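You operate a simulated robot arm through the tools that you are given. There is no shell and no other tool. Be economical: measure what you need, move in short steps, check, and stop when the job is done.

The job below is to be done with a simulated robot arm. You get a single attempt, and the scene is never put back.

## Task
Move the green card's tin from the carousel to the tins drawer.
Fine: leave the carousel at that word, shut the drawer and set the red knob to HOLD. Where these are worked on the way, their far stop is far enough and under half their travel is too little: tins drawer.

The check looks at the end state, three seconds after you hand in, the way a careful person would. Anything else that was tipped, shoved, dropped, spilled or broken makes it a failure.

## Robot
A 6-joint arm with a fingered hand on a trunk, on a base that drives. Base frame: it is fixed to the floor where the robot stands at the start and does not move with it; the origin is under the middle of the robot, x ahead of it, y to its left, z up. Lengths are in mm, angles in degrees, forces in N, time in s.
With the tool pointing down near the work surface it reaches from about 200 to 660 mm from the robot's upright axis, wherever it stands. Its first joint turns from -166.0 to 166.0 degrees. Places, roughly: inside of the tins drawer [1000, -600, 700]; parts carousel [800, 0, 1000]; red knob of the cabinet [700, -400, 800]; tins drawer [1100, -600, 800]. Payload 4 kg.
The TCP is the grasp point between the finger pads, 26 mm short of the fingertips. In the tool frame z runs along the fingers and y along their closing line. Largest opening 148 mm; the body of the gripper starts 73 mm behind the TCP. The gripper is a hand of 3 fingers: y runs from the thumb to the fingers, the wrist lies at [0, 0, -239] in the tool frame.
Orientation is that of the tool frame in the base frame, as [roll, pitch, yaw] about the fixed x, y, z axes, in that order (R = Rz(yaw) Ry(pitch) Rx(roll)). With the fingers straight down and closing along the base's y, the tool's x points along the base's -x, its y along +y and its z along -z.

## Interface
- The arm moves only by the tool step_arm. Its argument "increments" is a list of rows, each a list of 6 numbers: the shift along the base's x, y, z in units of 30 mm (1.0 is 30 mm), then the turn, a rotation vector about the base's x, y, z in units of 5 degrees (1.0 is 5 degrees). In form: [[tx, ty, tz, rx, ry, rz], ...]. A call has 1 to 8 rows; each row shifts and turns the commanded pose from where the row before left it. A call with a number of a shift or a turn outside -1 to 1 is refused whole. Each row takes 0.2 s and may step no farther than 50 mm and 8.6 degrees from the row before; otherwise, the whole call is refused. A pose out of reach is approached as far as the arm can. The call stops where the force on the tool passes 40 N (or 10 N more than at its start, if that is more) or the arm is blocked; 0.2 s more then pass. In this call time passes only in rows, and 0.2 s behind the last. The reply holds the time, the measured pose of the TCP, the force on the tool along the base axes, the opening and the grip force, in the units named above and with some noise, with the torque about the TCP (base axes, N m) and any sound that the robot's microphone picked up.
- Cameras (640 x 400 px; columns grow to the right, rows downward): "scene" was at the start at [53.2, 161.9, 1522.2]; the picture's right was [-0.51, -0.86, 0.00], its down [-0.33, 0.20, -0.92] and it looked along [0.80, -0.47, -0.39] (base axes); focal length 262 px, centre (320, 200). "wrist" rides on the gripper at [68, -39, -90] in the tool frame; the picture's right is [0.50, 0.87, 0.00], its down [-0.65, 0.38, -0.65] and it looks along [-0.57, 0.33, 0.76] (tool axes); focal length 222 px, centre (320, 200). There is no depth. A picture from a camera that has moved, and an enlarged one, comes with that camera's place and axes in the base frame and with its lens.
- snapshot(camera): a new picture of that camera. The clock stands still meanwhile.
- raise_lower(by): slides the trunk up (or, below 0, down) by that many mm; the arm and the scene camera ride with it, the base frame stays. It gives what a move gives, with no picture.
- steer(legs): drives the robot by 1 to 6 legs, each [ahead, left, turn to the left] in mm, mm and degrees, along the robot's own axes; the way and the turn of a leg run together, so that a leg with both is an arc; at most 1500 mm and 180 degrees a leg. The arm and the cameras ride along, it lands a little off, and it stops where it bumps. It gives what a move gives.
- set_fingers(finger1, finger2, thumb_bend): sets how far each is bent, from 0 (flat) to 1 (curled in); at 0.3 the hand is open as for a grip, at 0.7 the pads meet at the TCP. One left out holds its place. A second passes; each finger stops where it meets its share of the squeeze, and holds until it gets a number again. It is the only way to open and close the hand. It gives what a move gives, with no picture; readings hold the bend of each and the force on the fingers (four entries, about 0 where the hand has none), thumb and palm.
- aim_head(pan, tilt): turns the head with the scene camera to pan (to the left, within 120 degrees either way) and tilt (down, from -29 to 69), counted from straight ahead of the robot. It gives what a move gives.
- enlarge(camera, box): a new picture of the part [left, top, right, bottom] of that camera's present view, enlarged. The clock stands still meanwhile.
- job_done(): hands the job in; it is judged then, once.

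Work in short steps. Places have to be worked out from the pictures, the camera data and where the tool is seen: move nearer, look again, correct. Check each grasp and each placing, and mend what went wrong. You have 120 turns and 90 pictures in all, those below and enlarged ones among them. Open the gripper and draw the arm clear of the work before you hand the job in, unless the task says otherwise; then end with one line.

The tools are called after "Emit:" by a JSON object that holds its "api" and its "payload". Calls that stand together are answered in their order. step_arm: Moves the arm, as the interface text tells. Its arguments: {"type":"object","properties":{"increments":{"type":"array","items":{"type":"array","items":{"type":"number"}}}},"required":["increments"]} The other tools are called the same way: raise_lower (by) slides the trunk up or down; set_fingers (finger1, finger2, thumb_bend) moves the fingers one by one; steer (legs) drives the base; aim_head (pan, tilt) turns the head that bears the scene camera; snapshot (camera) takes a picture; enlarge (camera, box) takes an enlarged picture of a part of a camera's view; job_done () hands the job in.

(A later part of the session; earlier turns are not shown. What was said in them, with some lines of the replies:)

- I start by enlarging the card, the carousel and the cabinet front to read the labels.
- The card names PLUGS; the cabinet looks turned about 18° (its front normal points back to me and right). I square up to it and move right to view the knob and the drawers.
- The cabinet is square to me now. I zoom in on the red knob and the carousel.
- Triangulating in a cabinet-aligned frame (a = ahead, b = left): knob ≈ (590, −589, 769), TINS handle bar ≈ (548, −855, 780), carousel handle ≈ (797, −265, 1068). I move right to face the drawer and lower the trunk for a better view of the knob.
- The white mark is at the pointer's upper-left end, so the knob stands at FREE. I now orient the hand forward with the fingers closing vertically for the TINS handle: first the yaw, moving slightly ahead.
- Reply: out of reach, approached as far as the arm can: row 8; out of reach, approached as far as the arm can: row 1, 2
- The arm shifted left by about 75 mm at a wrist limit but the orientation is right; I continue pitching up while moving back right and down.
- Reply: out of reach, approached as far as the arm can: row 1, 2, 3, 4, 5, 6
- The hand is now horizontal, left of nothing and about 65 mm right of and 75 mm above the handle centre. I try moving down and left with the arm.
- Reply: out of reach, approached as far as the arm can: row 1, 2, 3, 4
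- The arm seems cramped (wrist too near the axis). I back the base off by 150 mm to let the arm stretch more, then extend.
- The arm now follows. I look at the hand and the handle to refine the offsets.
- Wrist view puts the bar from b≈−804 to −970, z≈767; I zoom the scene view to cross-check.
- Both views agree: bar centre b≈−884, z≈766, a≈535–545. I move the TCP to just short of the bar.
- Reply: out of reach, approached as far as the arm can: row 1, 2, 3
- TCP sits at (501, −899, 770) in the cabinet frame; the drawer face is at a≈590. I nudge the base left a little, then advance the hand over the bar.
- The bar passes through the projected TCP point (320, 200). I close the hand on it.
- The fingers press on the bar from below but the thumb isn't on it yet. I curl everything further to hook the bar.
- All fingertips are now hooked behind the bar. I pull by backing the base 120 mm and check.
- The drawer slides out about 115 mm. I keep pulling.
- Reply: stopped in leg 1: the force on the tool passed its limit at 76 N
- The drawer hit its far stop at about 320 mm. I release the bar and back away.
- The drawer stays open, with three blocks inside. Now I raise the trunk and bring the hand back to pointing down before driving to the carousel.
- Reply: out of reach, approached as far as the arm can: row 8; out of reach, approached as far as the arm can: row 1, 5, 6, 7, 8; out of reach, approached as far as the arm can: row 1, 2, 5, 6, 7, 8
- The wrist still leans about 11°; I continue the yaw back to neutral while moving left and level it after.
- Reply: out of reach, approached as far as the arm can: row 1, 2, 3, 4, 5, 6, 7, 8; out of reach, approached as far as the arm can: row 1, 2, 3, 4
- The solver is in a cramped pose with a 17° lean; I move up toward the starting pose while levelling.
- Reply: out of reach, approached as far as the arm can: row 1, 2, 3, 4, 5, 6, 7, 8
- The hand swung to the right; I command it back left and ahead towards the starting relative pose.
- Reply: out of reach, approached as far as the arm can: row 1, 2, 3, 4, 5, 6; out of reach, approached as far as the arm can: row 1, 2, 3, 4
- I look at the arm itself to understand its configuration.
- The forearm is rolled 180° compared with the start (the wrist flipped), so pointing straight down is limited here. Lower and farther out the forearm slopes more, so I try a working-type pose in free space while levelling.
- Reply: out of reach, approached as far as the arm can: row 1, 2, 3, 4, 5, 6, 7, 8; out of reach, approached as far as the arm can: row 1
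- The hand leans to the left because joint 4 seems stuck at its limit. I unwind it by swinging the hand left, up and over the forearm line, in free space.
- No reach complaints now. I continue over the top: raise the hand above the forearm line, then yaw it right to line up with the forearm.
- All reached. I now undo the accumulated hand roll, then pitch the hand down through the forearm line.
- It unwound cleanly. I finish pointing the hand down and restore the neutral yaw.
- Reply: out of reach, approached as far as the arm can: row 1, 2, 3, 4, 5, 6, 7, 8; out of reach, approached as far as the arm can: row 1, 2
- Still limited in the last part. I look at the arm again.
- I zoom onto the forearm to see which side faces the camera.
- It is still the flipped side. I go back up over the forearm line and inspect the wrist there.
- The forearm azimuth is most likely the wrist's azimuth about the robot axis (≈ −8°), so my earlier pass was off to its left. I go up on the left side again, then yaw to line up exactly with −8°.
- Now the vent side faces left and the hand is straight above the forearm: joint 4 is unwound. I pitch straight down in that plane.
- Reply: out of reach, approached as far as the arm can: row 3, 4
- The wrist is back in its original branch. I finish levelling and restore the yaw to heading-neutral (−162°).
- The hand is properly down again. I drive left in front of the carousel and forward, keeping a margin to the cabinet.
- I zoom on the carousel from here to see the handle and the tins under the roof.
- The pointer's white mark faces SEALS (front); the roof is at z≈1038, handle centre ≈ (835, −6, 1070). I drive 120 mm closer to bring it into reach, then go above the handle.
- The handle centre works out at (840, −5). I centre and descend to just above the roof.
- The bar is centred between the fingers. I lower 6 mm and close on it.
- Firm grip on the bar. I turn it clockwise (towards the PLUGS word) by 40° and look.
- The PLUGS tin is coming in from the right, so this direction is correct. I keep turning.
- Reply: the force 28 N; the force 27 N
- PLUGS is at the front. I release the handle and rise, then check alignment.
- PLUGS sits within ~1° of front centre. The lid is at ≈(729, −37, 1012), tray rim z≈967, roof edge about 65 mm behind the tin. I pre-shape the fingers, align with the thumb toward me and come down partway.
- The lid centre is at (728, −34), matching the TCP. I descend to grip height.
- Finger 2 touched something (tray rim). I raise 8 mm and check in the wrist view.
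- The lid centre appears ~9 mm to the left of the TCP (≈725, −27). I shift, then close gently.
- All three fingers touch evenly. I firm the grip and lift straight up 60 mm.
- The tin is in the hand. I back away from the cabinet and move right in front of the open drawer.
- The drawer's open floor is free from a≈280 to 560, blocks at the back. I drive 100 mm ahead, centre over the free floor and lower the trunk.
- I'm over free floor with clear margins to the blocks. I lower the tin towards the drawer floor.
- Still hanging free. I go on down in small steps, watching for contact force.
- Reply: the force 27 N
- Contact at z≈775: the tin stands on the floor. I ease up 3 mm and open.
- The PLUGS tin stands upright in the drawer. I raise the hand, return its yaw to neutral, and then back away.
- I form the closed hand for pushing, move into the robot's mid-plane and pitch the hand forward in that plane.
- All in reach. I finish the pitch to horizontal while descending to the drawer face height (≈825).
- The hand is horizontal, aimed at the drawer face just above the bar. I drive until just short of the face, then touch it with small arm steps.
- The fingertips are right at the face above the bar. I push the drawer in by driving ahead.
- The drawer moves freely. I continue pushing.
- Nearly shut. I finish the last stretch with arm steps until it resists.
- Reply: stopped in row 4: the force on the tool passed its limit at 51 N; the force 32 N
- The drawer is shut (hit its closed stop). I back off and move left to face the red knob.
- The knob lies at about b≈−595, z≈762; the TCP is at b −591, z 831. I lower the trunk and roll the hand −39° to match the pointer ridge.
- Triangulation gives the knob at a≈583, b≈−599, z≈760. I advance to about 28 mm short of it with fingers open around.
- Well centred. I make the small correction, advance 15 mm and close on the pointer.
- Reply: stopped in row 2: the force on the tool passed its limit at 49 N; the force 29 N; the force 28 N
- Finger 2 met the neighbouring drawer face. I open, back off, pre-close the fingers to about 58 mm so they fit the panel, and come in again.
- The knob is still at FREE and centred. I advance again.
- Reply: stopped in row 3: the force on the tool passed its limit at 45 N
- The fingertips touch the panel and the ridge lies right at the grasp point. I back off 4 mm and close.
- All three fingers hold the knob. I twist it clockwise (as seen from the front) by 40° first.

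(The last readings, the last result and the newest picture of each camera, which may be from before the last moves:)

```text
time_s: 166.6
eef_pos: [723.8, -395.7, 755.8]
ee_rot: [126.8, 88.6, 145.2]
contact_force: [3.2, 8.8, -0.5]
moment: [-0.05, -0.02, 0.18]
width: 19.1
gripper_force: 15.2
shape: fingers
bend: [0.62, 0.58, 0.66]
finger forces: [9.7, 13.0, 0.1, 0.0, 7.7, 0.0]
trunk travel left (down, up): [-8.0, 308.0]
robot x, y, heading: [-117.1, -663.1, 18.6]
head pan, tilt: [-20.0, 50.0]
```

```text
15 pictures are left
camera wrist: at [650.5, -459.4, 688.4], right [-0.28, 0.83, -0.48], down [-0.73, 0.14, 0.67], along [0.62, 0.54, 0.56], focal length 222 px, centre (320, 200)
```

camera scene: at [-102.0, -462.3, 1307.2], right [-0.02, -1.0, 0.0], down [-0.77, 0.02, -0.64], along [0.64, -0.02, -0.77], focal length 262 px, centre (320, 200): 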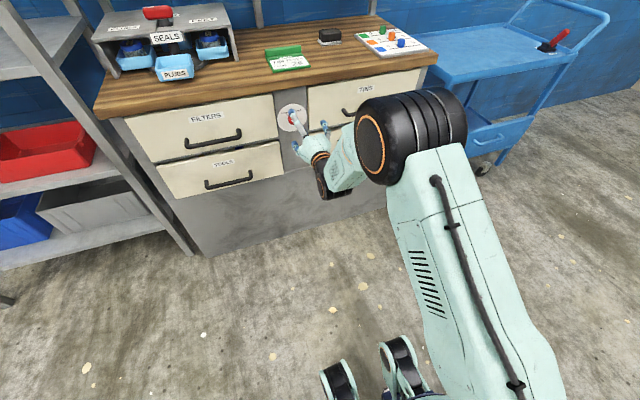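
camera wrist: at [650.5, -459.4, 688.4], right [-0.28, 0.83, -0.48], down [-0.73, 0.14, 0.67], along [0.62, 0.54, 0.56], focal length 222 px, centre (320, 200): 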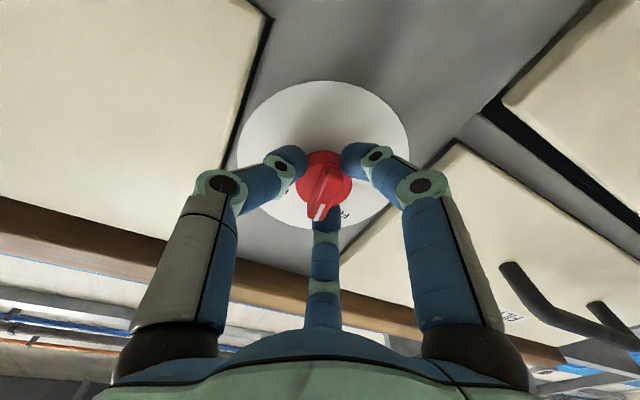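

The knob turns with the hand. I continue 45° more.

Emit:
{"api": "step_arm", "payload": {"increments": [[0, 0, 0, 0.95, 0.312, 0], [0, 0, 0, 0.95, 0.312, 0], [0, 0, 0, 0.95, 0.312, 0], [0, 0, 0, 0.95, 0.312, 0], [0, 0, 0, 0.95, 0.312, 0], [0, 0, 0, 0.95, 0.312, 0], [0, 0, 0, 0.95, 0.312, 0], [0, 0, 0, 0.95, 0.312, 0]]}}

Emit:
{"api": "snapshot", "payload": {"camera": "wrist"}}

Emit:
{"api": "enlarge", "payload": {"camera": "scene", "box": [250, 70, 330, 120]}}

```text
time_s: 168.4
eef_pos: [723.1, -394.2, 755.0]
ee_rot: [90.7, 48.9, 109.4]
contact_force: [0.6, 15.2, -3.8]
moment: [-0.16, 0.14, 0.33]
width: 19.7
gripper_force: 16.0
shape: fingers
bend: [0.61, 0.6, 0.66]
finger forces: [12.1, 12.5, 0.0, 0.1, 7.7, 0.1]
trunk travel left (down, up): [-8.0, 308.0]
robot x, y, heading: [-118.6, -658.9, 18.6]
head pan, tilt: [-20.0, 50.0]
```

```text
14 pictures are left
camera wrist: at [634.1, -409.0, 679.4], right [-0.32, 0.93, 0.19], down [-0.57, -0.35, 0.75], along [0.76, 0.13, 0.64], focal length 222 px, centre (320, 200)
```

wrist: 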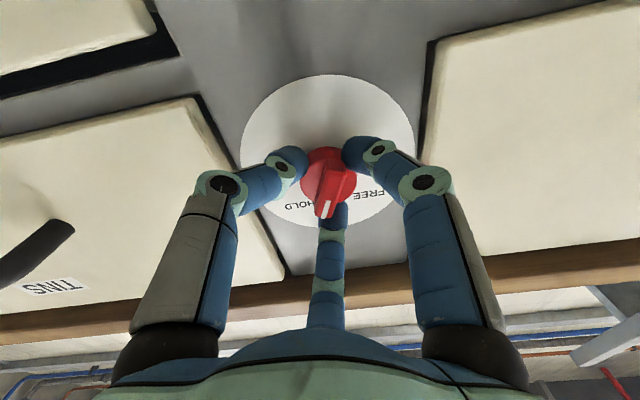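

```text
8.00 times, centred on (290, 95) of scene
camera zoom: at [-86.8, -455.9, 1253.9], right [-0.02, -1.0, 0.0], down [-0.77, 0.02, -0.64], along [0.64, -0.02, -0.77], focal length 2094 px, centre (560, 1040)
```

zoom: 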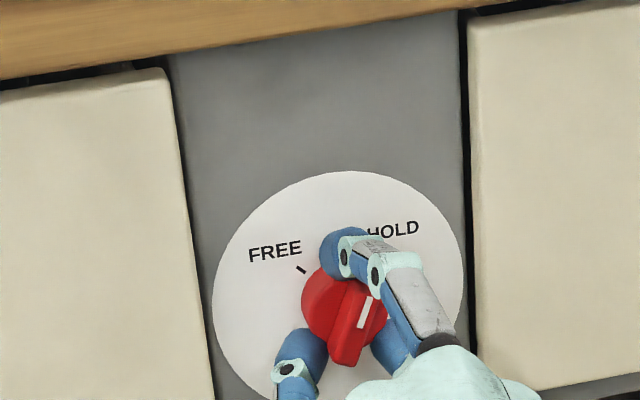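

The mark now leans toward HOLD. I turn 20° more, watching the torque for the stop.

Emit:
{"api": "step_arm", "payload": {"increments": [[0, 0, 0, 0.95, 0.312, 0], [0, 0, 0, 0.95, 0.312, 0]]}}

Emit:
{"api": "step_arm", "payload": {"increments": [[0, 0, 0, 0.95, 0.312, 0], [0, 0, 0, 0.95, 0.312, 0]]}}

Emit:
{"api": "enlarge", "payload": {"camera": "scene", "box": [250, 70, 330, 120]}}

```text
time_s: 169.0
eef_pos: [725.0, -393.8, 754.9]
ee_rot: [90.4, 38.9, 109.2]
contact_force: [-0.7, 15.7, -4.0]
moment: [-0.2, 0.15, 0.38]
width: 19.8
gripper_force: 17.0
shape: fingers
bend: [0.6, 0.61, 0.66]
finger forces: [12.5, 12.5, 0.0, 0.0, 8.3, 0.0]
trunk travel left (down, up): [-8.0, 308.0]
robot x, y, heading: [-121.0, -663.3, 18.5]
head pan, tilt: [-20.0, 50.0]
```

```text
time_s: 169.6
eef_pos: [724.2, -394.5, 755.8]
ee_rot: [90.2, 29.0, 109.0]
contact_force: [-1.3, 17.6, -3.8]
moment: [-0.14, 0.21, 0.49]
width: 20.5
gripper_force: 17.6
shape: fingers
bend: [0.6, 0.61, 0.66]
finger forces: [13.2, 12.1, 0.0, 0.0, 9.8, 0.1]
trunk travel left (down, up): [-8.0, 308.0]
robot x, y, heading: [-119.4, -662.3, 18.5]
head pan, tilt: [-20.0, 50.0]
```

```text
8.00 times, centred on (290, 95) of scene
camera zoom: at [-87.1, -455.6, 1253.8], right [-0.02, -1.0, 0.0], down [-0.77, 0.02, -0.64], along [0.64, -0.02, -0.77], focal length 2094 px, centre (560, 1040)
```

zoom: 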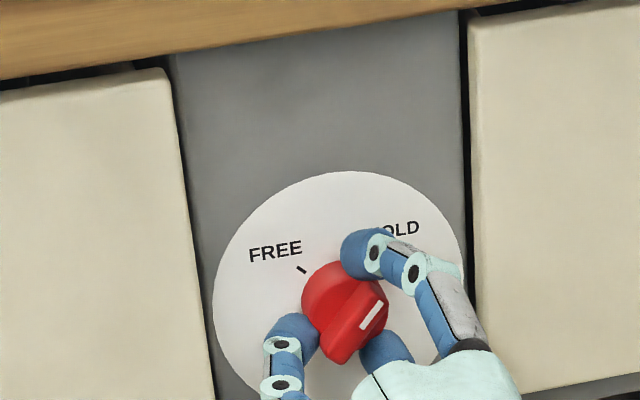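

Total twist is 100°. I open the fingers, pull straight back and check the pointer.

Emit:
{"api": "set_fingers", "payload": {"finger1": 0.48, "finger2": 0.48, "thumb_bend": 0.48}}

Emit:
{"api": "step_arm", "payload": {"increments": [[-0.95, -0.312, 0, 0, 0, 0], [-0.95, -0.312, 0, 0, 0, 0], [-0.95, -0.312, 0, 0, 0, 0]]}}

Emit:
{"api": "snapshot", "payload": {"camera": "wrist"}}

Emit:
{"api": "enlarge", "payload": {"camera": "scene", "box": [250, 70, 330, 120]}}

```text
time_s: 170.6
eef_pos: [723.9, -395.8, 757.1]
ee_rot: [90.2, 29.1, 108.9]
contact_force: [-0.4, 0.1, 0.3]
moment: [-0.02, -0.03, 0.02]
width: 68.1
gripper_force: 0.1
shape: fingers
bend: [0.48, 0.48, 0.48]
finger forces: [0.0, 0.0, 0.0, 0.0, 0.0, 0.0]
trunk travel left (down, up): [-8.0, 308.0]
robot x, y, heading: [-121.9, -657.8, 18.5]
head pan, tilt: [-20.0, 50.0]
```

```text
time_s: 171.4
eef_pos: [637.9, -423.8, 755.7]
ee_rot: [90.3, 29.0, 109.0]
contact_force: [0.3, 0.4, -0.4]
moment: [-0.02, 0.0, 0.02]
width: 68.1
gripper_force: 0.2
shape: fingers
bend: [0.48, 0.48, 0.48]
finger forces: [0.1, 0.0, 0.0, 0.0, 0.0, 0.0]
trunk travel left (down, up): [-8.0, 308.0]
robot x, y, heading: [-118.4, -662.6, 18.7]
head pan, tilt: [-20.0, 50.0]
```

```text
11 pictures are left
camera wrist: at [540.8, -414.4, 689.7], right [-0.28, 0.81, 0.51], down [-0.49, -0.58, 0.65], along [0.83, -0.07, 0.56], focal length 222 px, centre (320, 200)
```

wrist: 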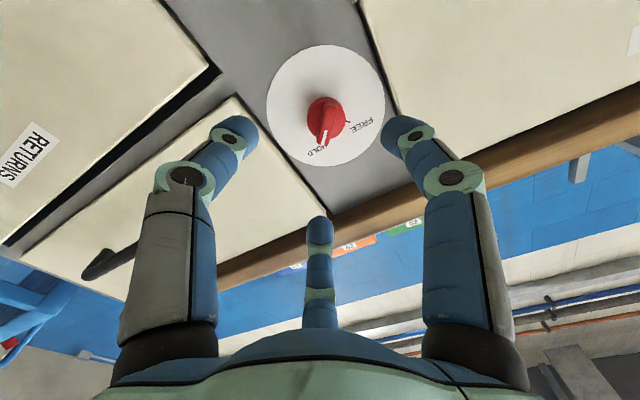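

```text
8.00 times, centred on (290, 95) of scene
camera zoom: at [-87.4, -457.5, 1254.2], right [-0.02, -1.0, 0.0], down [-0.77, 0.02, -0.64], along [0.64, -0.02, -0.77], focal length 2094 px, centre (560, 1040)
```

zoom: 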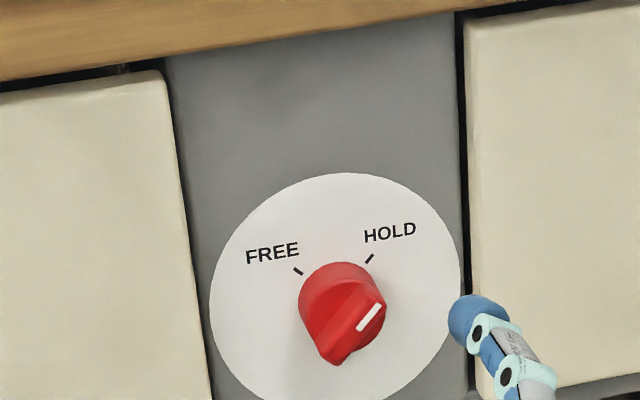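

The pointer now aims at HOLD. I check it more closely in the wrist view.

Emit:
{"api": "enlarge", "payload": {"camera": "wrist", "box": [260, 35, 396, 175]}}

```text
2.86 times, centred on (328, 105) of wrist
camera zoom: at [540.8, -414.4, 689.7], right [-0.28, 0.81, 0.51], down [-0.49, -0.58, 0.65], along [0.83, -0.07, 0.56], focal length 635 px, centre (297, 471)
```

zoom: 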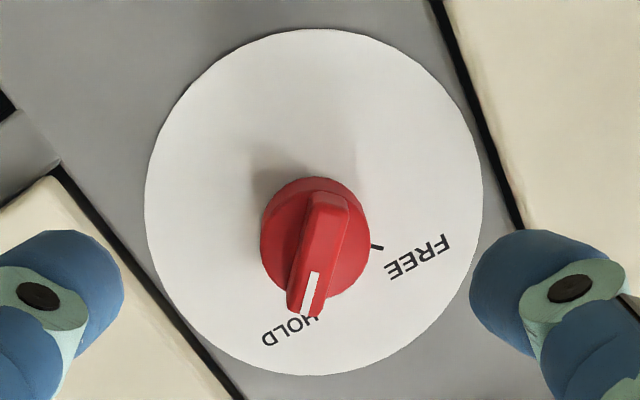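

The pointer matches HOLD to within about 3°. I draw back clear of the work and take a final overall look.

Emit:
{"api": "steer", "payload": {"legs": [[-250, 0, 0]]}}

Emit:
{"api": "set_fingers", "payload": {"finger1": 0.3, "finger2": 0.3, "thumb_bend": 0.3}}

Emit:
{"api": "aim_head", "payload": {"pan": -5, "tilt": 32}}

Emit:
{"api": "snapshot", "payload": {"camera": "scene"}}

Emit:
{"api": "enlarge", "payload": {"camera": "scene", "box": [200, 90, 440, 240]}}

```text
time_s: 173.2
eef_pos: [401.4, -504.0, 757.4]
ee_rot: [90.3, 29.0, 108.9]
contact_force: [-0.6, -0.8, -0.1]
moment: [0.0, -0.03, 0.02]
width: 68.1
gripper_force: 0.1
shape: fingers
bend: [0.48, 0.48, 0.48]
finger forces: [0.0, 0.1, 0.0, 0.1, 0.0, 0.0]
trunk travel left (down, up): [-8.0, 308.0]
robot x, y, heading: [-353.7, -738.5, 18.3]
head pan, tilt: [-20.0, 50.0]
```

```text
time_s: 174.2
eef_pos: [402.0, -504.3, 756.4]
ee_rot: [90.2, 29.0, 108.9]
contact_force: [-0.3, 0.6, 0.0]
moment: [0.01, -0.01, 0.0]
width: 126.5
gripper_force: 0.1
shape: fingers
bend: [0.3, 0.3, 0.3]
finger forces: [0.0, 0.0, 0.0, 0.1, 0.1, 0.0]
trunk travel left (down, up): [-8.0, 308.0]
robot x, y, heading: [-359.5, -739.0, 18.4]
head pan, tilt: [-20.0, 50.0]
```

```text
time_s: 175.0
eef_pos: [402.3, -504.8, 756.0]
ee_rot: [90.1, 29.1, 109.0]
contact_force: [-0.2, 0.2, 0.1]
moment: [-0.03, -0.02, -0.04]
width: 126.1
gripper_force: 0.0
shape: fingers
bend: [0.3, 0.3, 0.3]
finger forces: [0.0, 0.0, 0.1, 0.0, 0.1, 0.0]
trunk travel left (down, up): [-8.0, 308.0]
robot x, y, heading: [-353.3, -740.1, 18.6]
head pan, tilt: [-5.0, 32.0]
```

```text
8 pictures are left
camera scene: at [-314.1, -514.3, 1280.5], right [0.23, -0.97, 0.0], down [-0.52, -0.12, -0.85], along [0.82, 0.2, -0.53], focal length 262 px, centre (320, 200)
```

scene: 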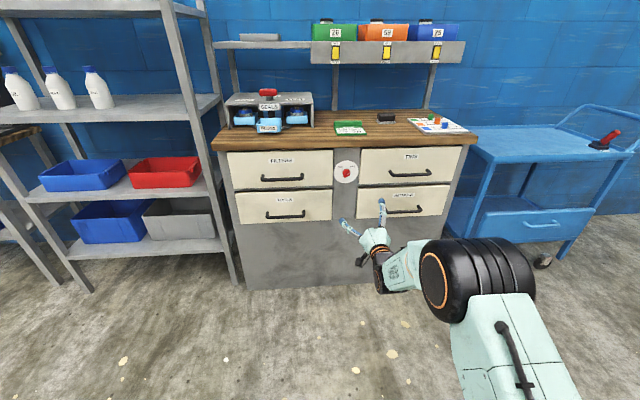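

```text
2.67 times, centred on (320, 165) of scene
camera zoom: at [-314.1, -514.3, 1280.5], right [0.23, -0.97, 0.0], down [-0.52, -0.12, -0.85], along [0.82, 0.2, -0.53], focal length 698 px, centre (320, 293)
```

zoom: 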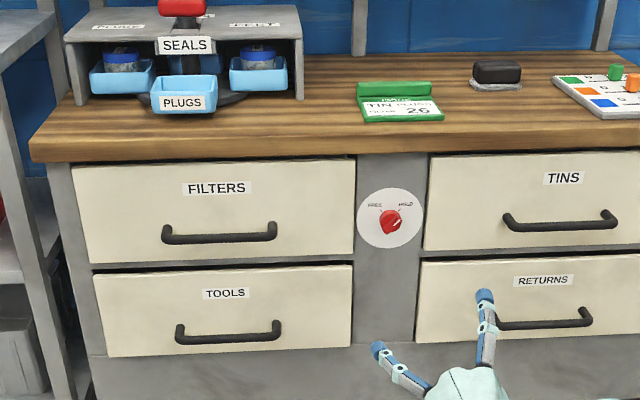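

Everything reads as wanted: the carousel is at PLUGS with its tray empty, the TINS drawer is shut, the knob is at HOLD, and the arm is clear. I hand in.

Emit:
{"api": "job_done", "payload": {}}

```text
The job is handed in.
```

The PLUGS tin now stands upright in the tins drawer; the drawer is shut, the carousel is left at PLUGS, and the red knob is at HOLD.
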